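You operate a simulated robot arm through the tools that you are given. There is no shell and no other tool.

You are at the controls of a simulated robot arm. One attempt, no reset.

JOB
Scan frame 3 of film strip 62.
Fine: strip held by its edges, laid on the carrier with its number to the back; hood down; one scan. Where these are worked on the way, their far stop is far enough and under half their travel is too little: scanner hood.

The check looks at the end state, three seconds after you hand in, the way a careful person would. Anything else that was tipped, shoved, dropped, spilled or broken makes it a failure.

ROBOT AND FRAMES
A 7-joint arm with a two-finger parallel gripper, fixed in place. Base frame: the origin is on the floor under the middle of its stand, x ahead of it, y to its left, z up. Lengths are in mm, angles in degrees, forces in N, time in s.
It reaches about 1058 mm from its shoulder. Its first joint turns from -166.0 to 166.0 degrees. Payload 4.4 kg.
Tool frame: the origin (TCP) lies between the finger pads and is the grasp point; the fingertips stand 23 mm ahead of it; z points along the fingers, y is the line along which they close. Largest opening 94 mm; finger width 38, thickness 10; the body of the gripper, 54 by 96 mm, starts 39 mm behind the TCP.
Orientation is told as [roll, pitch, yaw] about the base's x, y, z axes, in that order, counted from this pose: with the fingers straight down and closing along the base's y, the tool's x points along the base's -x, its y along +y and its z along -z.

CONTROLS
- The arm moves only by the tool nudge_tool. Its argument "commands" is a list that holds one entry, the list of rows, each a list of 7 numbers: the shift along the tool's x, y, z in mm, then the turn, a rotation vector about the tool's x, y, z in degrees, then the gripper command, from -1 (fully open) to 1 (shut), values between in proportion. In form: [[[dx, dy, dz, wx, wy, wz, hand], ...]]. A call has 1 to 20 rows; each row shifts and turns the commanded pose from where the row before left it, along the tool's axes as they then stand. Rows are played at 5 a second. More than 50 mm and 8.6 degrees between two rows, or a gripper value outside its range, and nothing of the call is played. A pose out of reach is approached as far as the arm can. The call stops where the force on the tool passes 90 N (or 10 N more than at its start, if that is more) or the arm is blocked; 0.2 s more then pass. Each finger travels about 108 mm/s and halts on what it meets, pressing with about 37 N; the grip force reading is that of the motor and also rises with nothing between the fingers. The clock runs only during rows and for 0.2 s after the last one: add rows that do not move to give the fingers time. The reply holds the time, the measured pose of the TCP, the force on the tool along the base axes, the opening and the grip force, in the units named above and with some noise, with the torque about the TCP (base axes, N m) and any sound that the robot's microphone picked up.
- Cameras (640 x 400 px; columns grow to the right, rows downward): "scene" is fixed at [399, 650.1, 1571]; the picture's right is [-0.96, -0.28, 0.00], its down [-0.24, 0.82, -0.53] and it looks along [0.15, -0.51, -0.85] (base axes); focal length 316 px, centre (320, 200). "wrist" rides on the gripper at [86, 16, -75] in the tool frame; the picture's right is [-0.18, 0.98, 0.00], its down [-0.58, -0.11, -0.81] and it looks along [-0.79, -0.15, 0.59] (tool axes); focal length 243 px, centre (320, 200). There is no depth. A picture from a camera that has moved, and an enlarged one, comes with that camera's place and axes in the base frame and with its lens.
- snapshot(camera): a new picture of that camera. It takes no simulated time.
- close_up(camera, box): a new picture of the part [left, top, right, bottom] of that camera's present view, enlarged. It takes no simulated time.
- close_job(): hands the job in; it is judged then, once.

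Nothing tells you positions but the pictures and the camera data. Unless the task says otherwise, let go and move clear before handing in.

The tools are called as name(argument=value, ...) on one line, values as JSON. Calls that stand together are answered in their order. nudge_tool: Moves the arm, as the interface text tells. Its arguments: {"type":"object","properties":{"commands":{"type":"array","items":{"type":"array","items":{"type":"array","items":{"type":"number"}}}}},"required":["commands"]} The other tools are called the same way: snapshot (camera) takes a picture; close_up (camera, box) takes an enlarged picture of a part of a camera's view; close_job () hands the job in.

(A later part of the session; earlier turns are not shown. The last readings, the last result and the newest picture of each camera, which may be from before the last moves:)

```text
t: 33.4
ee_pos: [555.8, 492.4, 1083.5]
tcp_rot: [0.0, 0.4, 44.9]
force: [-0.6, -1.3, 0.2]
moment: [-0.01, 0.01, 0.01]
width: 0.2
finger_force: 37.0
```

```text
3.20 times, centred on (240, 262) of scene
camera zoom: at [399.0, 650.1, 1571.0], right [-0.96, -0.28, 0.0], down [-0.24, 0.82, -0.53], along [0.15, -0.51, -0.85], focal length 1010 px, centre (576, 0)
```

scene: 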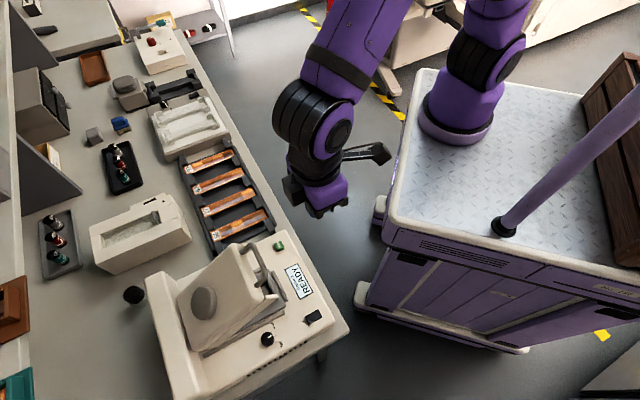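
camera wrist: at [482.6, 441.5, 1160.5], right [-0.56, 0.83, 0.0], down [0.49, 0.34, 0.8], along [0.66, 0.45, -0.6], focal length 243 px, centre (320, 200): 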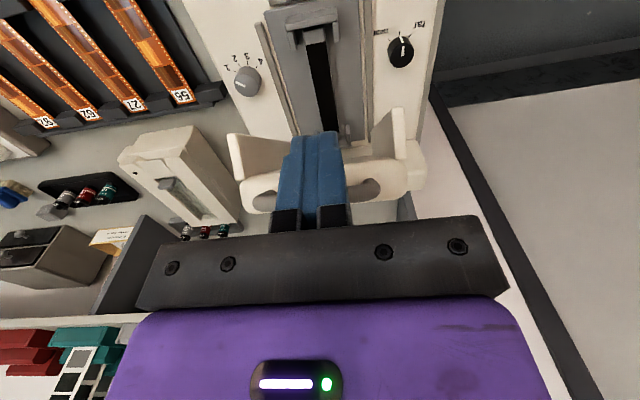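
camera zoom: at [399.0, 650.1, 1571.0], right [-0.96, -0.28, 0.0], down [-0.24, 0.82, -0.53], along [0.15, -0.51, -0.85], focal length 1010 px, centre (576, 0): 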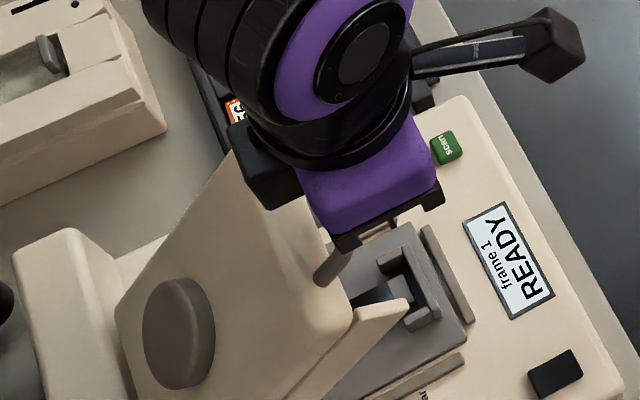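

The hood follows nicely. Continuing the push along the arc.

nudge_tool(commands=[[[-6.2, 0, -5.9, 0, 0, 0, 1], [-6.2, 0, -5.9, 0, 0, 0, 1], [-6.2, 0, -5.9, 0, 0, 0, 1], [-6.2, 0, -5.9, 0, 0, 0, 1], [-6.2, 0, -5.9, 0, 0, 0, 1], [-7.1, 0, -4.8, 0, 0, 0, 1], [-7.1, 0, -4.8, 0, 0, 0, 1], [-7.1, 0, -4.8, 0, 0, 0, 1], [-7.1, 0, -4.8, 0, 0, 0, 1], [-7.1, 0, -4.8, 0, 0, 0, 1]]])

snapshot(camera="wrist")

close_up(camera="scene", box=[120, 180, 360, 340])

```text
t: 35.6
ee_pos: [601.7, 540.1, 1137.7]
tcp_rot: [0.0, 0.3, 44.8]
force: [-0.4, -1.0, 0.4]
moment: [-0.04, -0.01, 0.02]
width: 0.1
finger_force: 37.0
```

```text
taken
camera wrist: at [528.7, 489.3, 1213.3], right [-0.56, 0.83, 0.0], down [0.49, 0.34, 0.8], along [0.66, 0.45, -0.6], focal length 243 px, centre (320, 200)
```

wrist: 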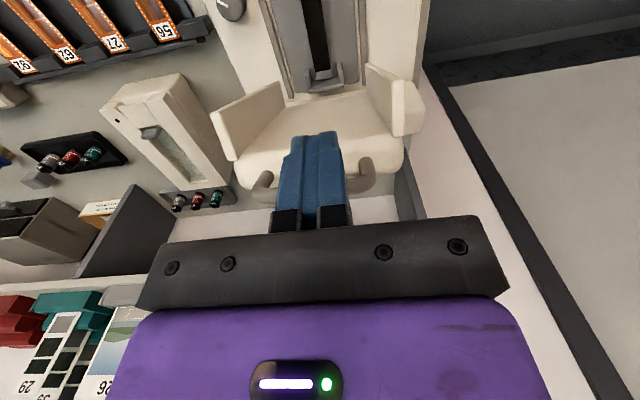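

```text
2.50 times, centred on (240, 260) of scene
camera zoom: at [399.0, 650.1, 1571.0], right [-0.96, -0.28, 0.0], down [-0.24, 0.82, -0.53], along [0.15, -0.51, -0.85], focal length 789 px, centre (520, 50)
```

zoom: 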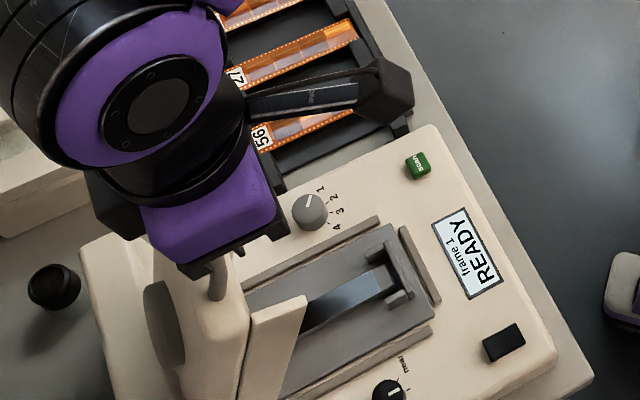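

The hood is past 60°. I'll keep pushing toward its far stop, watching for force.

nudge_tool(commands=[[[-7.4, 0, -3.5, 0, 0, 0, 1], [-7.4, 0, -3.5, 0, 0, 0, 1], [-7.4, 0, -3.5, 0, 0, 0, 1], [-7.4, 0, -3.2, 0, 0, 0, 1], [-7.4, 0, -3, 0, 0, 0, 1]]])

snapshot(camera="scene")

```text
t: 36.8
ee_pos: [628.6, 565.2, 1152.8]
tcp_rot: [0.0, 0.4, 45.0]
force: [-0.3, -0.1, 0.1]
moment: [-0.04, 0.03, -0.01]
width: 0.2
finger_force: 37.2
```

```text
taken
```

scene: 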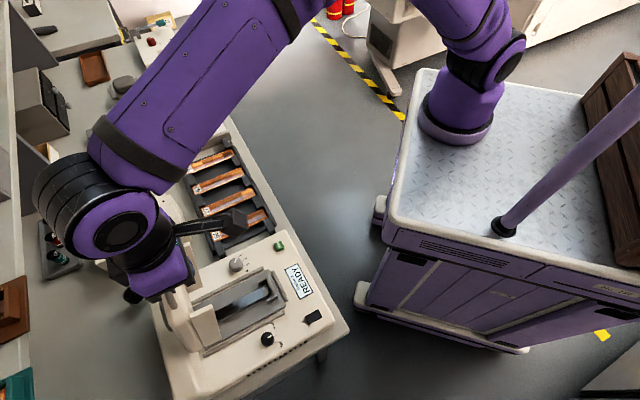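

Still free. I'll push a bit more to find the stop.

nudge_tool(commands=[[[-7, 0, -2.2, 0, 0, 0, 1], [-7, 0, -2, 0, 0, 0, 1], [-7, 0, -1.8, 0, 0, 0, 1]]])

snapshot(camera="wrist")

close_up(camera="scene", box=[120, 200, 340, 360])

```text
t: 37.6
ee_pos: [643.7, 580.2, 1159.2]
tcp_rot: [0.0, 0.4, 45.0]
force: [0.7, -0.2, 0.2]
moment: [0.0, 0.01, 0.02]
width: 0.0
finger_force: 37.2
```

```text
taken
camera wrist: at [570.2, 529.8, 1235.4], right [-0.56, 0.83, 0.0], down [0.49, 0.34, 0.8], along [0.66, 0.45, -0.6], focal length 243 px, centre (320, 200)
```

wrist: 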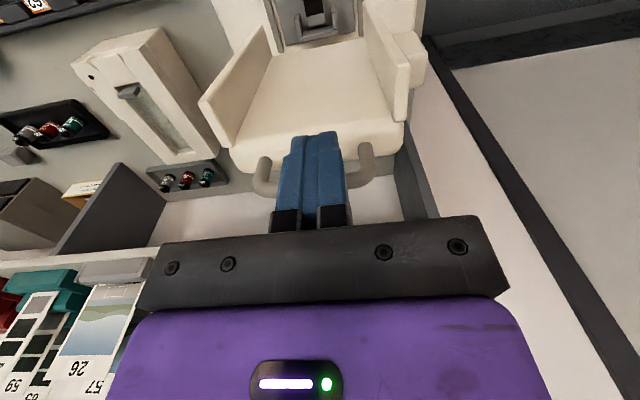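

```text
2.50 times, centred on (230, 280) of scene
camera zoom: at [399.0, 650.1, 1571.0], right [-0.96, -0.28, 0.0], down [-0.24, 0.82, -0.53], along [0.15, -0.51, -0.85], focal length 789 px, centre (545, 0)
```

zoom: 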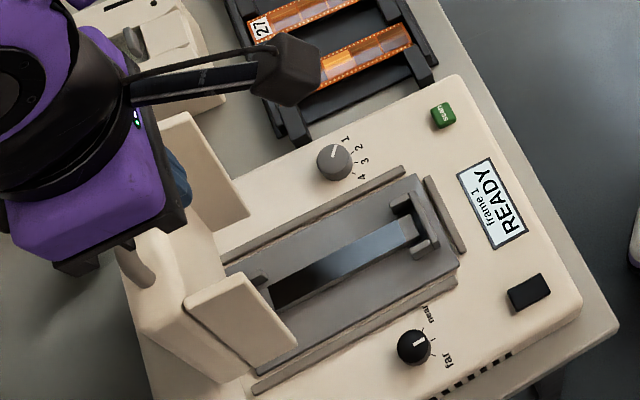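

The hood is near 80°. A little more push to see whether the stop is reached.

nudge_tool(commands=[[[-6, 0, -1, 0, 0, 0, 1], [-6, 0, -0.5, 0, 0, 0, 1], [-6, 0, 0, 0, 0, 0, 1], [-6, 0, 0, 0, 0, 0, 1]]])

close_up(camera="scene", box=[120, 200, 340, 360])

```text
t: 38.7
ee_pos: [654.7, 591.6, 1161.5]
tcp_rot: [-0.2, 1.7, 45.0]
force: [-38.4, -59.4, 16.2]
moment: [-1.1, 0.42, -0.28]
width: 0.2
finger_force: 37.1
stopped in row 4: the force on the tool passed its limit at 95 N (the readings are from after the stop); the commanded pose is now the measured one
```

```text
2.50 times, centred on (230, 280) of scene
camera zoom: at [399.0, 650.1, 1571.0], right [-0.96, -0.28, 0.0], down [-0.24, 0.82, -0.53], along [0.15, -0.51, -0.85], focal length 789 px, centre (545, 0)
```

zoom: 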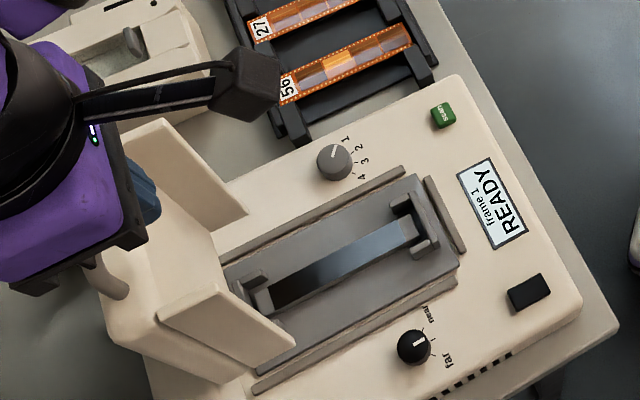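

The hood is at its far stop. I'll back away and view the carrier from the front.

nudge_tool(commands=[[[10, 0, 0, 0, 0, 0, 1], [20, 0, 0, 0, 0, 0, 1], [30, 0, 0, 0, 0, 0, 1], [35, 0, 0, 0, 0, 0, 1], [35, 0, 0, 0, 0, 0, 1], [35, 0, 0, 0, 0, 0, 1], [35, 0, 0, 0, 0, 0, 1], [35, 0, 0, 0, 0, 0, 1], [0, 0, 35, 0, 0, 0, -1], [0, 0, 35, 0, 0, 0, -1], [0, 0, 35, 0, 0, 0, -1], [0, 0, 20, 0, 0, 0, -1]]])

snapshot(camera="wrist")

close_up(camera="scene", box=[140, 220, 340, 360])

```text
t: 41.3
ee_pos: [490.5, 425.0, 1038.7]
tcp_rot: [-0.2, 1.4, 45.0]
force: [0.4, 0.4, 0.9]
moment: [0.0, 0.01, -0.02]
width: 94.0
finger_force: 0.1
```

```text
taken
camera wrist: at [418.3, 377.6, 1116.7], right [-0.57, 0.82, -0.01], down [0.5, 0.35, 0.79], along [0.66, 0.44, -0.61], focal length 243 px, centre (320, 200)
```

wrist: 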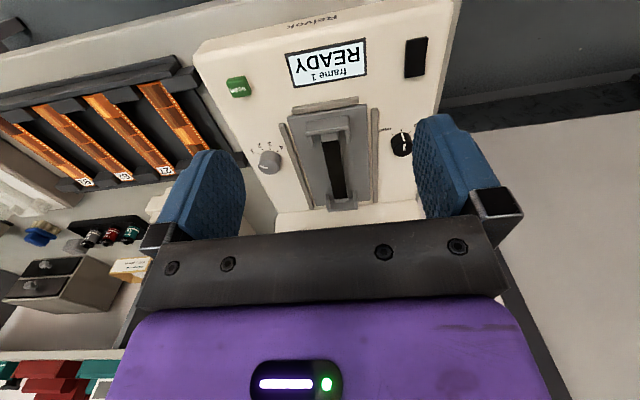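

```text
2.86 times, centred on (240, 290) of scene
camera zoom: at [399.0, 650.1, 1571.0], right [-0.96, -0.28, 0.0], down [-0.24, 0.82, -0.53], along [0.15, -0.51, -0.85], focal length 902 px, centre (549, -57)
```

zoom: 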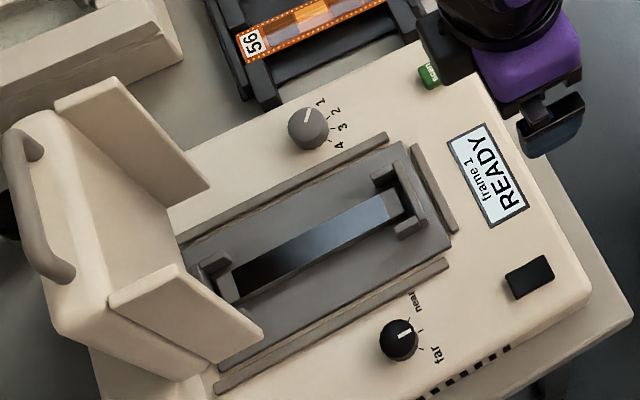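

I can see the carrier: a grey plate with a U-shaped seat at the front and one at the back. Let me enlarge both views for measurement.

close_up(camera="wrist", box=[250, 80, 410, 220])

close_up(camera="scene", box=[195, 255, 305, 350])

close_up(camera="wrist", box=[0, 50, 240, 200])

```text
2.86 times, centred on (330, 150) of wrist
camera zoom: at [418.3, 377.6, 1116.7], right [-0.57, 0.82, -0.01], down [0.5, 0.35, 0.79], along [0.66, 0.44, -0.61], focal length 693 px, centre (291, 343)
```

zoom: 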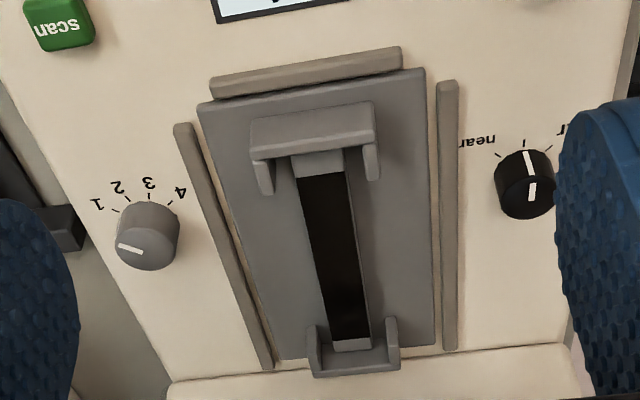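

```text
4.21 times, centred on (250, 302) of scene
camera zoom: at [399.0, 650.1, 1571.0], right [-0.96, -0.28, 0.0], down [-0.24, 0.82, -0.53], along [0.15, -0.51, -0.85], focal length 1329 px, centre (615, -232)
```

zoom: 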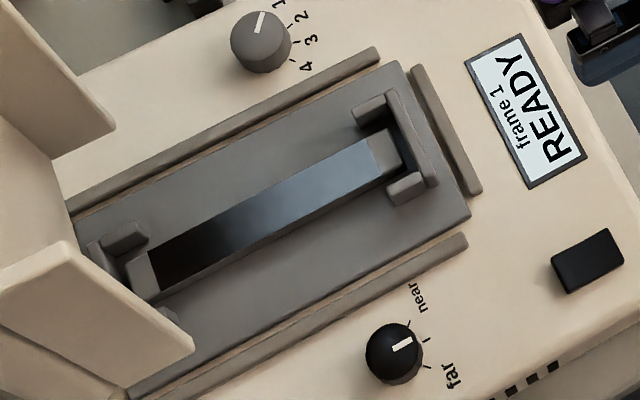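

```text
2.67 times, centred on (120, 125) of wrist
camera zoom: at [418.3, 377.6, 1116.7], right [-0.57, 0.82, -0.01], down [0.5, 0.35, 0.79], along [0.66, 0.44, -0.61], focal length 647 px, centre (853, 400)
```

zoom: 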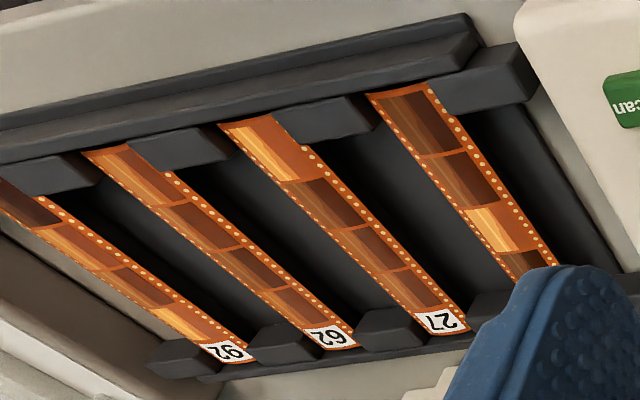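

I've measured the carrier seats (front ledge about b=752, back ledge about b=882, both near l=-55, z about 875) and strip 62 in the rack, where b and l are bench depth and bench lateral. The dial (ticks about 40° apart, pointer on 1) is at about (656, 452), so I'll set it to 3 first while the hood is out of the way. I move over it and pre-rotate the hand.

nudge_tool(commands=[[[-22.6, -16.3, 0, -0.2, -1.4, 0, -0.27], [-22.6, -16.3, 0, 0, 0, 0, -0.27], [-22.6, -16.3, 0, 0, 0, 0, -0.27], [-22.6, -16.3, 0, 0, 0, 0, -0.27], [-22.6, -16.3, 0, 0, 0, 0, -0.27], [-22.6, -16.3, 0, 0, 0, 0, -0.27], [0, 0, 0, 0, 0, -6.67, -0.27], [0, 0, 0, 0, 0, -6.67, -0.27], [0, 0, 0, 0, 0, -6.67, -0.27], [0, 0, 0, 0, 0, -6.67, -0.27], [0, 0, 0, 0, 0, -6.67, -0.27], [0, 0, 0, 0, 0, -6.67, -0.27], [0, 0, 20, 0, 0, 0, -0.27], [0, 0, 20, 0, 0, 0, -0.27], [0, 0, 20, 0, 0, 0, -0.27], [0, 0, 20, 0, 0, 0, -0.27], [0, 0, 20, 0, 0, 0, -0.27]]])

snapshot(camera="wrist")

close_up(camera="wrist", box=[250, 40, 410, 180])

snapshot(camera="scene")

```text
t: 44.9
ee_pos: [655.1, 454.0, 936.0]
tcp_rot: [-0.1, -0.1, 85.0]
force: [-0.8, -0.3, 0.3]
moment: [-0.01, -0.01, 0.04]
width: 59.6
finger_force: 0.0
```

```text
taken
camera wrist: at [631.0, 369.0, 1012.4], right [-0.96, 0.27, 0.0], down [0.16, 0.57, 0.81], along [0.22, 0.78, -0.59], focal length 243 px, centre (320, 200)
```

wrist: 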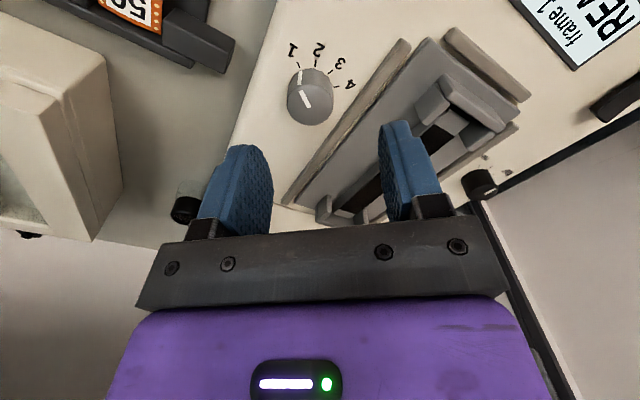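

```text
2.86 times, centred on (330, 110) of wrist
camera zoom: at [631.0, 369.0, 1012.4], right [-0.96, 0.27, 0.0], down [0.16, 0.57, 0.81], along [0.22, 0.78, -0.59], focal length 693 px, centre (291, 457)
```

zoom: 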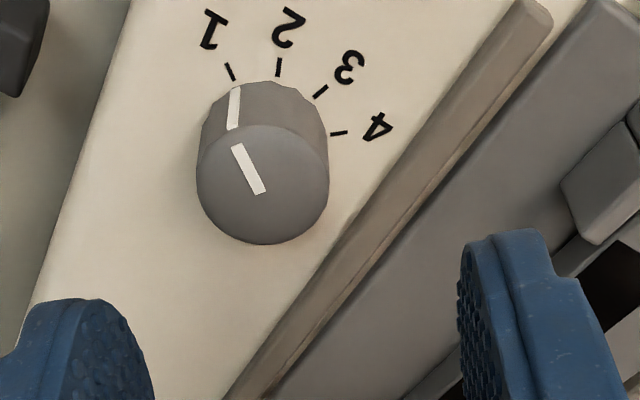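

```text
taken
```

scene: 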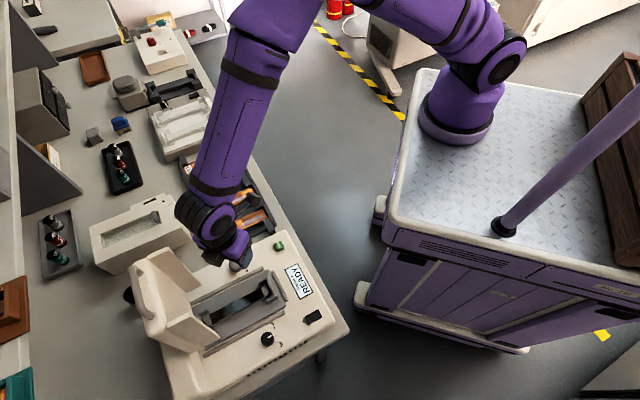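

The knob axis is at about (661.4, 452.8), with its top near z=872 and the deck near z=854. I'll shift 6 mm, lower the fingertips to about 10 mm below the knob top, and grip it.

nudge_tool(commands=[[[0.6, -6.4, 0, 0, 0, 0, -0.2], [0, 0, 13, 0, 0, 0, -0.2], [0, 0, 13, 0, 0, 0, -0.2], [0, 0, 13, 0, 0, 0, -0.2], [0, 0, 12, 0, 0, 0, -0.1], [0, 0, 0, 0, 0, 0, 0.2], [0, 0, 0, 0, 0, 0, 0.3]]])

snapshot(camera="wrist")

close_up(camera="scene", box=[180, 215, 320, 320])

```text
t: 46.5
ee_pos: [661.0, 454.1, 885.8]
tcp_rot: [0.1, -0.2, 85.0]
force: [-0.2, -0.3, -0.3]
moment: [-0.01, 0.0, -0.02]
width: 32.9
finger_force: 0.1
```

```text
taken
camera wrist: at [636.3, 368.5, 962.0], right [-0.96, 0.27, 0.0], down [0.16, 0.57, 0.81], along [0.22, 0.78, -0.59], focal length 243 px, centre (320, 200)
```

wrist: 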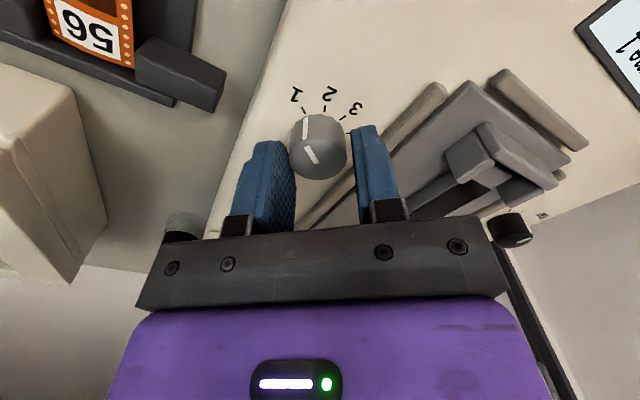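

```text
3.81 times, centred on (250, 268) of scene
camera zoom: at [399.0, 650.1, 1571.0], right [-0.96, -0.28, 0.0], down [-0.24, 0.82, -0.53], along [0.15, -0.51, -0.85], focal length 1202 px, centre (587, -57)
```

zoom: 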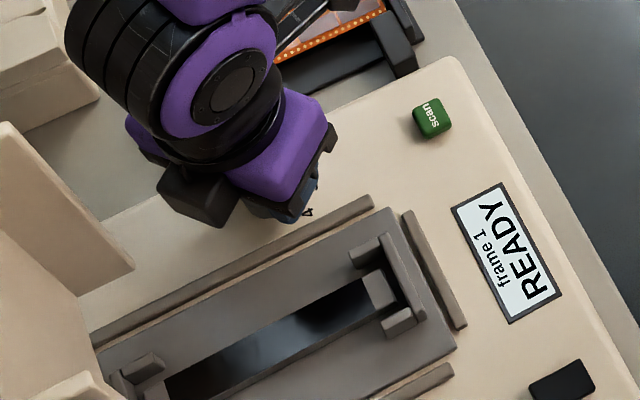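

The knob is centred between the fingers. I grip it and begin turning clockwise (seen from above), a few degrees per row.

nudge_tool(commands=[[[0, 0, 0, 0, 0, 0, 0.5], [0, 0, 0, 0, 0, 0, 0.8], [0, 0, 0, 0, 0, 0, 0.8], [0, 0, 0, 0, 0, 5, 0.8], [0, 0, 0, 0, 0, 5, 0.8], [0, 0, 0, 0, 0, 5, 0.8], [0, 0, 0, 0, 0, 5, 0.8]]])

snapshot(camera="wrist")

close_up(camera="scene", box=[180, 215, 320, 320])

```text
t: 48.1
ee_pos: [661.8, 454.3, 885.7]
tcp_rot: [0.1, -0.1, 65.0]
force: [13.3, 6.0, 0.0]
moment: [0.44, -0.38, -0.01]
width: 28.9
finger_force: 45.5
```

```text
taken
camera wrist: at [609.5, 381.3, 962.0], right [-0.81, 0.58, 0.0], down [0.34, 0.48, 0.81], along [0.47, 0.66, -0.59], focal length 243 px, centre (320, 200)
```

wrist: 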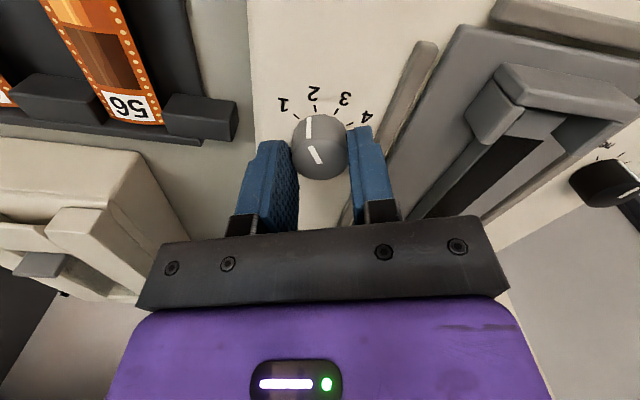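

```text
3.81 times, centred on (250, 268) of scene
camera zoom: at [399.0, 650.1, 1571.0], right [-0.96, -0.28, 0.0], down [-0.24, 0.82, -0.53], along [0.15, -0.51, -0.85], focal length 1202 px, centre (587, -57)
```

zoom: 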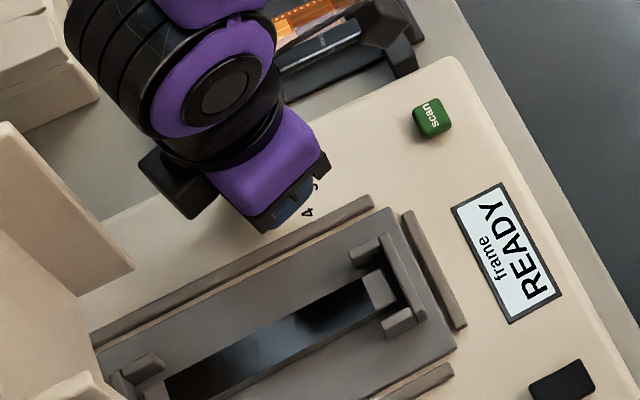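

The knob turns with the hand (20° so far, the frame number blanks between marks). Continuing another 60° to mark 3.

nudge_tool(commands=[[[0, 0, 0, 0, 0, 5, 0.8], [0, 0, 0, 0, 0, 5, 0.8], [0, 0, 0, 0, 0, 5, 0.8], [0, 0, 0, 0, 0, 5, 0.8], [0, 0, 0, 0, 0, 5, 0.8], [0, 0, 0, 0, 0, 5, 0.8], [0, 0, 0, 0, 0, 5, 0.8], [0, 0, 0, 0, 0, 5, 0.8], [0, 0, 0, 0, 0, 5, 0.8], [0, 0, 0, 0, 0, 5, 0.8], [0, 0, 0, 0, 0, 4, 0.8], [0, 0, 0, 0, 0, 4, 0.8]]])

close_up(camera="wrist", box=[240, 60, 400, 200])

close_up(camera="scene", box=[180, 215, 320, 320])

```text
t: 50.7
ee_pos: [660.4, 454.2, 886.4]
tcp_rot: [0.1, 0.0, 6.9]
force: [1.9, 22.5, 1.9]
moment: [0.52, -0.28, 0.03]
width: 28.8
finger_force: 44.9
```

```text
2.86 times, centred on (320, 130) of wrist
camera zoom: at [572.1, 459.5, 962.2], right [0.06, 1.0, 0.0], down [0.59, -0.04, 0.81], along [0.8, -0.05, -0.59], focal length 693 px, centre (320, 400)
```

zoom: 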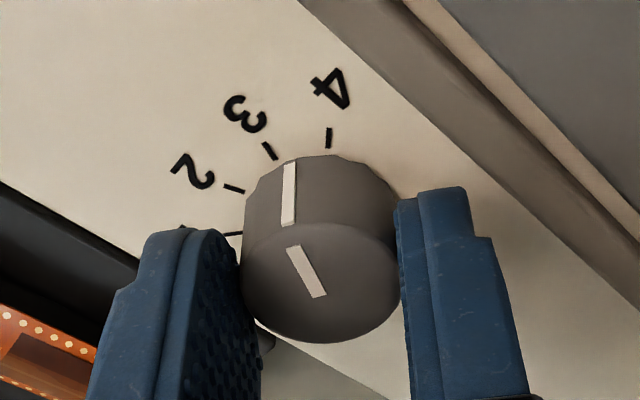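

```text
3.81 times, centred on (250, 268) of scene
camera zoom: at [399.0, 650.1, 1571.0], right [-0.96, -0.28, 0.0], down [-0.24, 0.82, -0.53], along [0.15, -0.51, -0.85], focal length 1202 px, centre (587, -57)
```

zoom: 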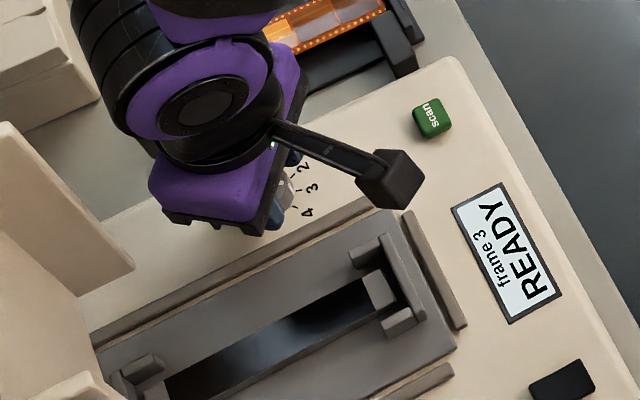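

The display reads "frame 3"; the pointer sits about 6° past the mark, so I'll turn back slightly to centre it.

nudge_tool(commands=[[[0, 0, 0, 0, 0, -3, 0.8], [0, 0, 0, 0, 0, -3, 0.8], [0, 0, 0, 0, 0, 0, 0.8]]])

close_up(camera="wrist", box=[240, 60, 400, 200])

close_up(camera="scene", box=[180, 215, 320, 320])

```text
t: 51.5
ee_pos: [661.4, 453.9, 887.0]
tcp_rot: [-0.1, 0.0, 13.2]
force: [-4.1, 18.4, 1.7]
moment: [0.36, -0.09, 0.01]
width: 29.2
finger_force: 45.6
```

```text
2.86 times, centred on (320, 130) of wrist
camera zoom: at [572.1, 450.1, 962.3], right [-0.04, 1.0, 0.0], down [0.59, 0.03, 0.81], along [0.81, 0.04, -0.59], focal length 693 px, centre (320, 400)
```

zoom: 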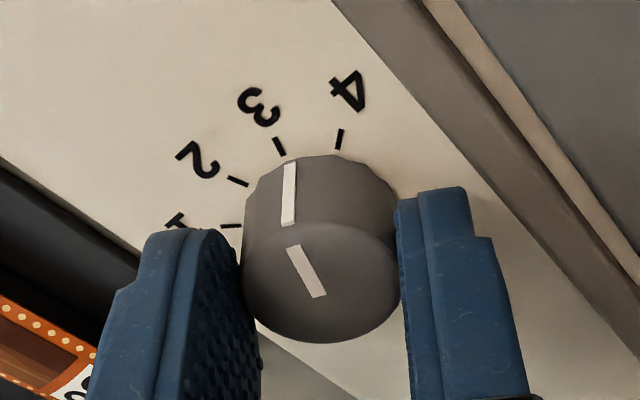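

```text
3.81 times, centred on (250, 268) of scene
camera zoom: at [399.0, 650.1, 1571.0], right [-0.96, -0.28, 0.0], down [-0.24, 0.82, -0.53], along [0.15, -0.51, -0.85], focal length 1202 px, centre (587, -57)
```

zoom: 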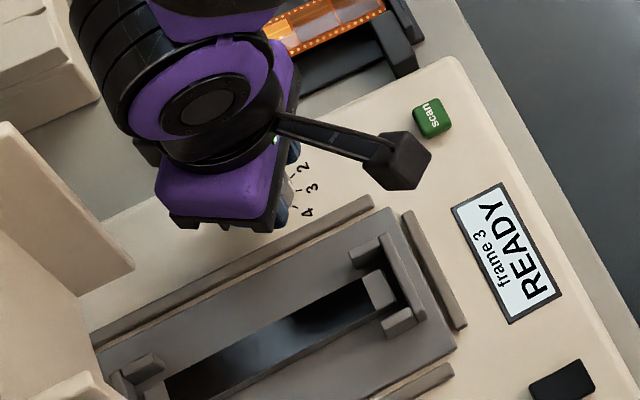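

The pointer now sits on mark 3 and the display reads frame 3. I release, lift, and turn back to the bench-aligned yaw, then go over strip 62.

nudge_tool(commands=[[[0, 0, 0, 0, 0, 0, 0.3], [0, 0, 0, 0, 0, 0, 0.1], [0, 0, -10, 0, 0, 0, 0.1], [0, 0, -20, 0, 0, 0, 0], [0, 0, -30, 0, 0, 0, 0], [0, 0, -40, 0, 0, 0, 0], [0, 0, -30, 0, 0, 0, 0], [0, 0, 0, 0, 0, -6.4, -0.27], [0, 0, 0, 0, 0, -6.4, -0.27], [0, 0, 0, 0, 0, -6.4, -0.27], [0, 0, 0, 0, 0, -6.4, -0.27], [0, 0, 0, 0, 0, -6.4, -0.27]]])

snapshot(camera="scene")

close_up(camera="scene", box=[200, 230, 320, 320])

```text
t: 54.1
ee_pos: [661.4, 453.8, 1015.5]
tcp_rot: [0.2, 0.0, 45.1]
force: [-0.1, 0.5, -0.4]
moment: [0.05, 0.02, 0.02]
width: 59.8
finger_force: 0.1
```

```text
taken
```

scene: 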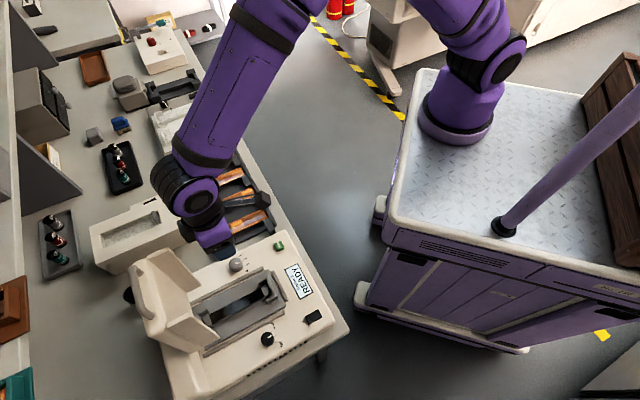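

```text
4.44 times, centred on (260, 275) of scene
camera zoom: at [399.0, 650.1, 1571.0], right [-0.96, -0.28, 0.0], down [-0.24, 0.82, -0.53], along [0.15, -0.51, -0.85], focal length 1403 px, centre (587, -133)
```

zoom: 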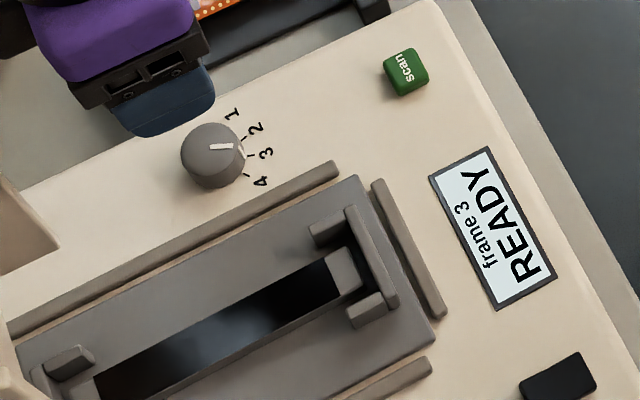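

Dial is set to 3. Now to strip 62: I hover above it and look.

nudge_tool(commands=[[[6.3, -28.3, 0, 0, 0, 0, -0.27], [6.3, -28.3, 0, 0, 0, 0, -0.27], [6.3, -28.3, 0, 0, 0, 0, -0.27], [6.3, -28.3, 0, 0, 0, 0, -0.27], [6.3, -28.3, 0, 0, 0, 0, -0.27], [6.3, -28.3, 0, 0, 0, 0, -0.27], [6.3, -28.3, 0, 0, 0, 0, -0.27], [6.3, -28.3, 0, 0, 0, 0, -0.27], [6.3, -28.3, 0, 0, 0, 0, -0.27], [6.3, -28.3, 0, 0, 0, 0, -0.27], [0, 0, 21, 0, 0, 0, -0.27], [0, 0, 21, 0, 0, 0, -0.27], [0, 0, 21, 0, 0, 0, -0.27], [0, 0, 21, 0, 0, 0, -0.27], [0, 0, 0, 0, 0, 0, -0.27]]])

snapshot(camera="wrist")

close_up(camera="wrist", box=[200, 0, 440, 200])

snapshot(camera="scene")

```text
t: 57.3
ee_pos: [818.0, 207.1, 932.0]
tcp_rot: [0.0, -0.1, 45.2]
force: [0.1, 0.3, -0.5]
moment: [0.01, 0.01, 0.01]
width: 59.7
finger_force: 0.1
```

```text
taken
camera wrist: at [744.3, 157.6, 1008.3], right [-0.57, 0.82, 0.0], down [0.49, 0.33, 0.81], along [0.66, 0.46, -0.59], focal length 243 px, centre (320, 200)
```

wrist: 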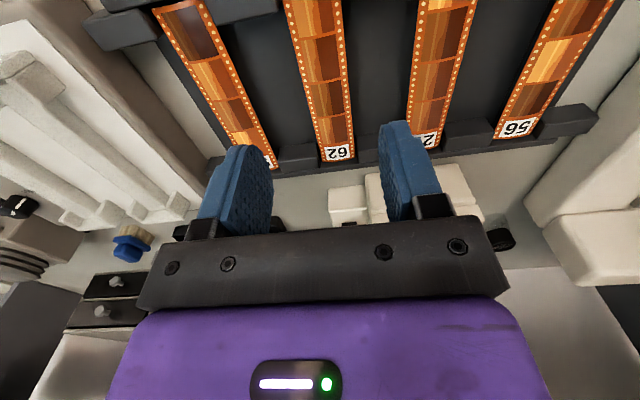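

```text
2.00 times, centred on (320, 100) of wrist
camera zoom: at [744.3, 157.6, 1008.3], right [-0.57, 0.82, 0.0], down [0.49, 0.33, 0.81], along [0.66, 0.46, -0.59], focal length 485 px, centre (320, 400)
```

zoom: 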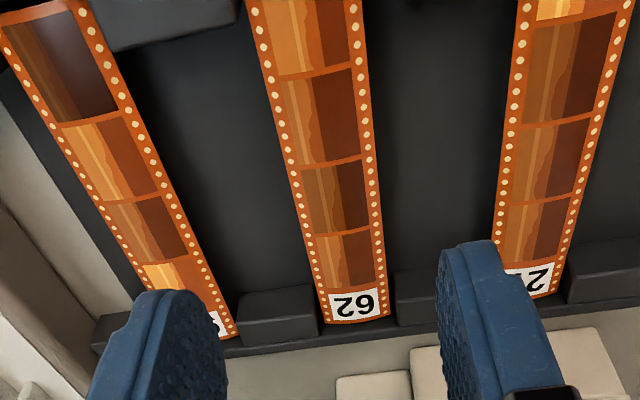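

```text
taken
```

scene: 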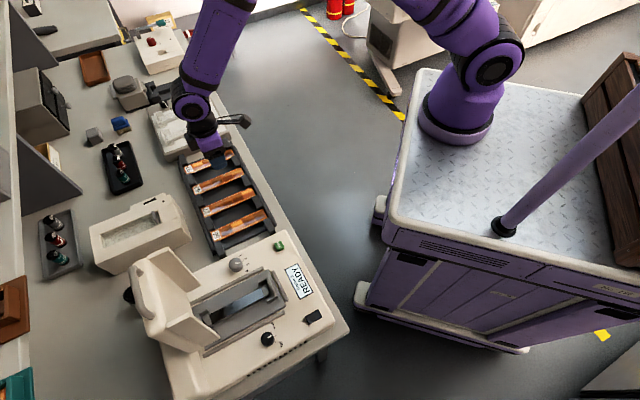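

The middle strip is 62 (label reads 62 upright from the other side). It's centred within about 2 mm of the hand and at z≈828. I correct and descend in two stages.

nudge_tool(commands=[[[0, 2.1, 0, 0, 0, 0.2, -0.27], [0, 0, 15, 0, 0, 0, -0.27], [0, 0, 15, 0, 0, 0, -0.27], [0, 0, 15, 0, 0, 0, -0.27], [0, 0, 15, 0, 0, 0, -0.27], [0, 0, 10, 0, 0, 0, -0.27], [0, 0, 0, 0, 0, 0, -0.27]]])

snapshot(camera="wrist")

close_up(camera="wrist", box=[220, 80, 420, 220])

close_up(camera="scene", box=[170, 120, 270, 220])

```text
t: 58.9
ee_pos: [816.7, 210.7, 861.3]
tcp_rot: [0.1, 0.0, 44.9]
force: [-0.3, -0.1, 1.0]
moment: [0.03, 0.01, 0.04]
width: 59.8
finger_force: 0.1
```

```text
taken
camera wrist: at [742.3, 160.4, 937.8], right [-0.56, 0.83, 0.0], down [0.49, 0.33, 0.81], along [0.67, 0.45, -0.59], focal length 243 px, centre (320, 200)
```

wrist: 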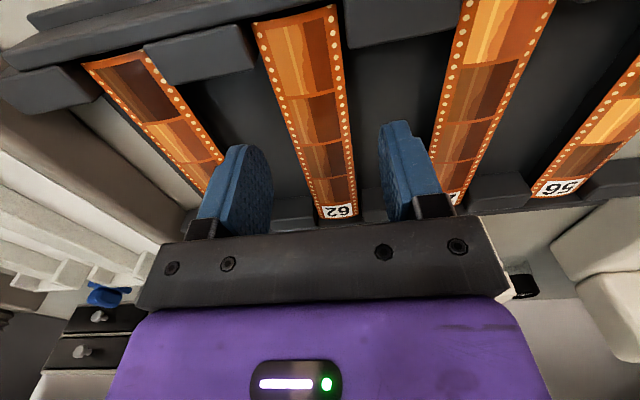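

```text
2.86 times, centred on (320, 150) of wrist
camera zoom: at [742.3, 160.4, 937.8], right [-0.56, 0.83, 0.0], down [0.49, 0.33, 0.81], along [0.67, 0.45, -0.59], focal length 693 px, centre (320, 343)
```

zoom: 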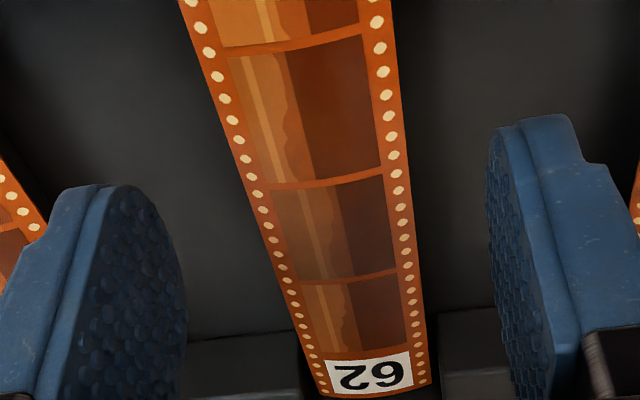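

```text
4.00 times, centred on (220, 170) of scene
camera zoom: at [399.0, 650.1, 1571.0], right [-0.96, -0.28, 0.0], down [-0.24, 0.82, -0.53], along [0.15, -0.51, -0.85], focal length 1262 px, centre (720, 320)
```

zoom: 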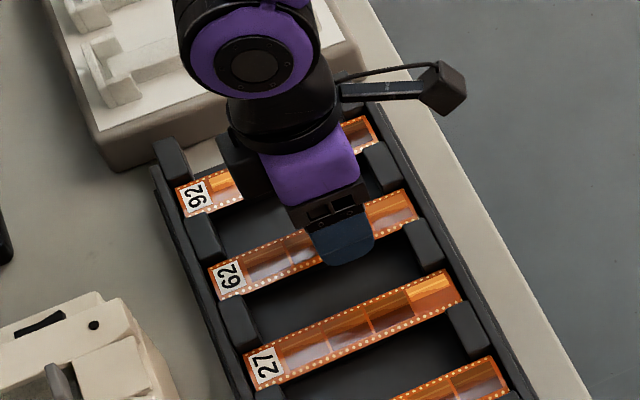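

Well centred. I descend the last 25 mm so the pads straddle the strip edges, then check.

nudge_tool(commands=[[[0, 0.6, 8, 0, 0, 0, -0.27], [0, 0, 8, 0, 0, 0, -0.27], [0, 0, 8, 0, 0, 0, -0.27], [0, 0, 0, 0, 0, 0, 0]]])

snapshot(camera="wrist")

close_up(camera="wrist", box=[220, 80, 420, 220])

```text
t: 59.9
ee_pos: [817.7, 209.8, 837.2]
tcp_rot: [0.0, -0.1, 44.9]
force: [-0.2, -1.0, -0.5]
moment: [-0.01, 0.02, -0.01]
width: 47.2
finger_force: 0.1
```

```text
taken
camera wrist: at [742.3, 159.9, 914.1], right [-0.56, 0.83, 0.0], down [0.49, 0.33, 0.81], along [0.67, 0.45, -0.59], focal length 243 px, centre (320, 200)
```

wrist: 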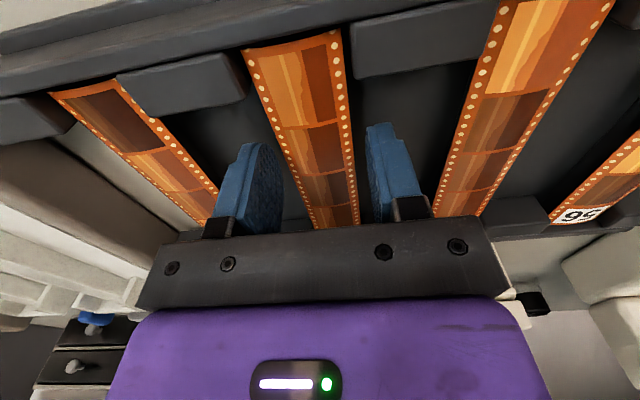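

```text
2.86 times, centred on (320, 150) of wrist
camera zoom: at [742.3, 159.9, 914.1], right [-0.56, 0.83, 0.0], down [0.49, 0.33, 0.81], along [0.67, 0.45, -0.59], focal length 693 px, centre (320, 343)
```

zoom: 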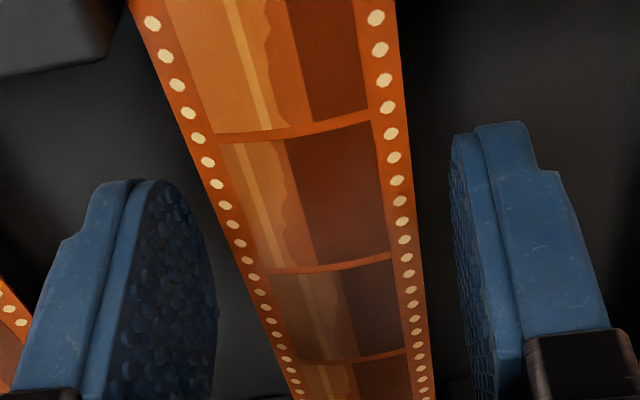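

The strip lies between the pads. I close gradually to a gentle grip on its edges.

nudge_tool(commands=[[[0, 1, 0, 0, 0, 0, 0.2], [0, 0, 0, 0, 0, 0, 0.3], [0, 0, 0, 0, 0, 0, 0.4], [0, 0, 0, 0, 0, 0, 0.4]]])

close_up(camera="wrist", box=[220, 80, 420, 220])

```text
t: 60.9
ee_pos: [814.7, 210.4, 838.1]
tcp_rot: [0.1, -0.1, 44.9]
force: [0.2, -1.1, 0.9]
moment: [0.02, 0.03, -0.03]
width: 31.2
finger_force: 37.6
```

```text
2.86 times, centred on (320, 150) of wrist
camera zoom: at [741.4, 160.9, 914.2], right [-0.56, 0.83, 0.0], down [0.49, 0.33, 0.81], along [0.67, 0.45, -0.59], focal length 693 px, centre (320, 343)
```

zoom: 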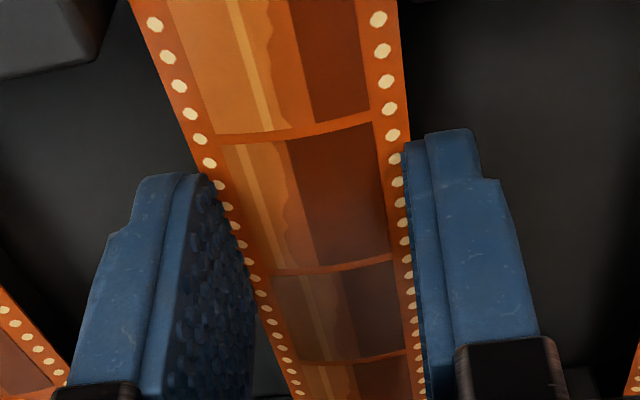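

Gripped at 31.2 mm width. I lift slowly and check that the strip comes along level.

nudge_tool(commands=[[[0, 0, -5, 0, 0, 0, 0.4], [0, 0, -8, 0, 0, 0, 0.4], [0, 0, -10, 0, 0, 0, 0.4], [0, 0, -15, 0, 0, 0, 0.4], [0, 0, -15, 0, 0, 0, 0.4], [0, 0, 0, 0, 0, 0, 0.4]]])

snapshot(camera="wrist")

close_up(camera="scene", box=[170, 120, 290, 220])

```text
t: 62.3
ee_pos: [814.1, 211.5, 890.5]
tcp_rot: [0.1, -0.1, 44.9]
force: [-0.5, 0.4, -0.1]
moment: [0.02, 0.03, 0.01]
width: 31.3
finger_force: 36.9
```

```text
taken
camera wrist: at [741.0, 161.1, 966.9], right [-0.56, 0.83, 0.0], down [0.49, 0.33, 0.81], along [0.67, 0.45, -0.59], focal length 243 px, centre (320, 200)
```

wrist: 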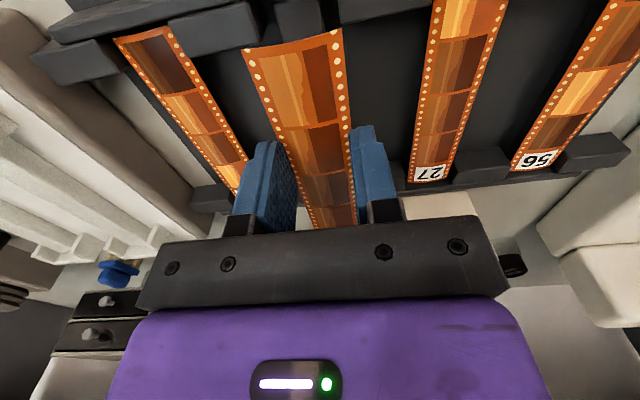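

```text
4.00 times, centred on (230, 170) of scene
camera zoom: at [399.0, 650.1, 1571.0], right [-0.96, -0.28, 0.0], down [-0.24, 0.82, -0.53], along [0.15, -0.51, -0.85], focal length 1262 px, centre (680, 320)
```

zoom: 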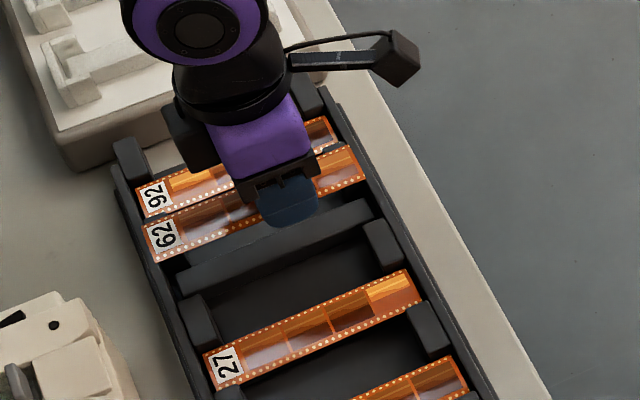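

The strip is held level. I'll raise it, carry it along the bench to in front of the carrier, and then re-measure.

nudge_tool(commands=[[[0, 0, -20, 0, 0, 0, 0.4], [0, 0, -20, 0, 0, 0, 0.4], [0, 0, -20, 0, 0, 0, 0.4], [0, 0, -12, 0, 0, 0, 0.4], [0, 15, 0, 0, 0, 0, 0.4], [0, 25, 0, 0, 0, 0, 0.4], [0, 28, 0, 0, 0, 0, 0.4], [0, 28, 0, 0, 0, 0, 0.4], [0, 28, 0, 0, 0, 0, 0.4], [0, 28, 0, 0, 0, 0, 0.4], [0, 28, 0, 0, 0, 0, 0.4], [0, 28, 0, 0, 0, 0, 0.4], [0, 28, 0, 0, 0, 0, 0.4], [0, 28, 0, 0, 0, 0, 0.4], [0, 28, 0, 0, 0, 0, 0.4], [0, 28, 0, 0, 0, 0, 0.4], [0, 28, 0, 0, 0, 0, 0.4], [0, 15, 0, 0, 0, 0, 0.4], [0, 8, 0, 0, 0, 0, 0.4], [0, 0, 0, 0, 0, 0, 0.4]]])

snapshot(camera="wrist")

snapshot(camera="scene")

close_up(camera="scene", box=[160, 220, 320, 350])

```text
t: 66.5
ee_pos: [552.3, 474.2, 962.8]
tcp_rot: [0.0, -0.1, 44.9]
force: [0.0, 0.2, 0.3]
moment: [-0.01, -0.03, 0.04]
width: 31.0
finger_force: 36.3
```

```text
taken
camera wrist: at [478.4, 423.8, 1038.4], right [-0.56, 0.83, 0.0], down [0.49, 0.33, 0.81], along [0.67, 0.45, -0.59], focal length 243 px, centre (320, 200)
```

wrist: 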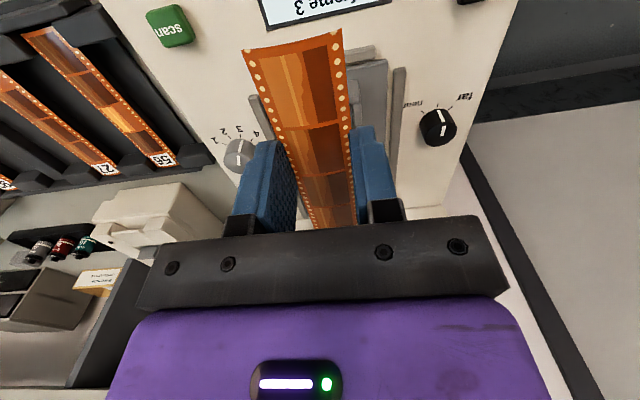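

```text
taken
```

scene: 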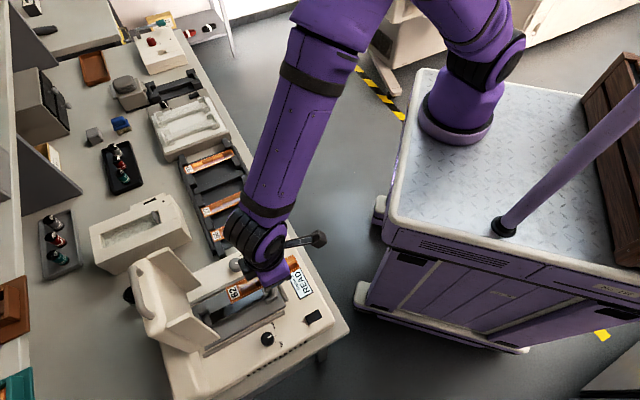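

```text
3.08 times, centred on (240, 285) of scene
camera zoom: at [399.0, 650.1, 1571.0], right [-0.96, -0.28, 0.0], down [-0.24, 0.82, -0.53], along [0.15, -0.51, -0.85], focal length 971 px, centre (566, -62)
```

zoom: 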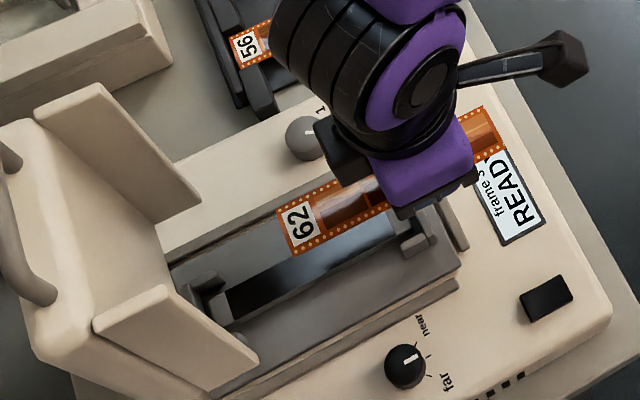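

The strip is held straight (ends at b≈670 and 817, l≈-54). The carrier's seat centre is at b≈818, l≈-55.6, ledge z≈871. I move 74 mm back over the seat and lower to about 18 mm above it, then check.

nudge_tool(commands=[[[-14.9, -0.36, 0, 0, 0, 0, 0.4], [-14.9, -0.36, 0, 0, 0, 0, 0.4], [-14.9, -0.36, 0, 0, 0, 0, 0.4], [-14.9, -0.36, 0, 0, 0, 0, 0.4], [-14.9, -0.36, 0, 0, 0, 0, 0.4], [0, 0, 15, 0, 0, 0, 0.4], [0, 0, 15, 0, 0, 0, 0.4], [0, 0, 15, 0, 0, 0, 0.4], [0, 0, 10, 0, 0, 0, 0.4], [0, 0, 8, 0, 0, 0, 0.4], [0, 0, 0, 0, 0, 0, 0.4]]])

snapshot(camera="wrist")

close_up(camera="wrist", box=[220, 10, 440, 170])

close_up(camera="scene", box=[180, 240, 310, 350])

```text
t: 68.9
ee_pos: [608.6, 524.2, 900.3]
tcp_rot: [0.1, -0.1, 44.9]
force: [1.4, 0.0, 0.2]
moment: [-0.04, 0.04, 0.0]
width: 31.3
finger_force: 37.2
```

```text
taken
camera wrist: at [534.7, 474.5, 976.5], right [-0.56, 0.83, 0.0], down [0.49, 0.33, 0.81], along [0.67, 0.45, -0.59], focal length 243 px, centre (320, 200)
```

wrist: 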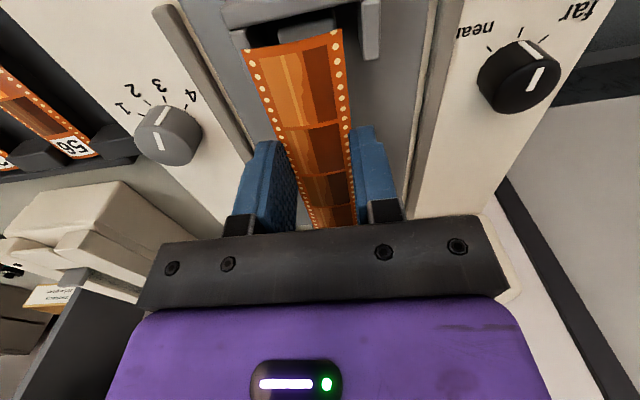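

```text
2.50 times, centred on (330, 90) of wrist
camera zoom: at [534.7, 474.5, 976.5], right [-0.56, 0.83, 0.0], down [0.49, 0.33, 0.81], along [0.67, 0.45, -0.59], focal length 606 px, centre (295, 475)
```

zoom: 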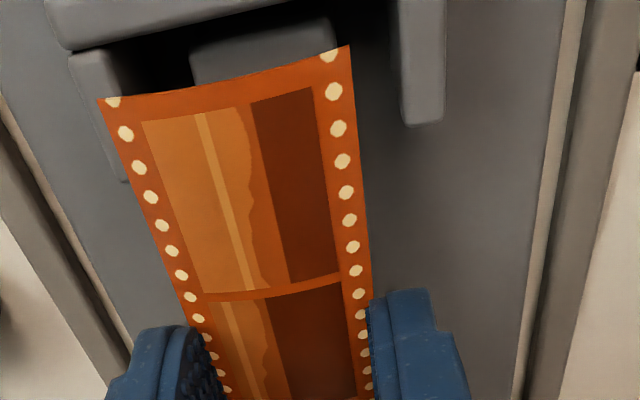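

```text
3.64 times, centred on (245, 295) of scene
camera zoom: at [399.0, 650.1, 1571.0], right [-0.96, -0.28, 0.0], down [-0.24, 0.82, -0.53], along [0.15, -0.51, -0.85], focal length 1148 px, centre (593, -146)
```

zoom: 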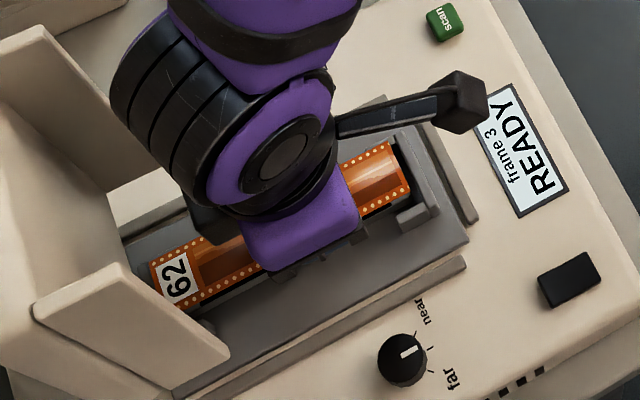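

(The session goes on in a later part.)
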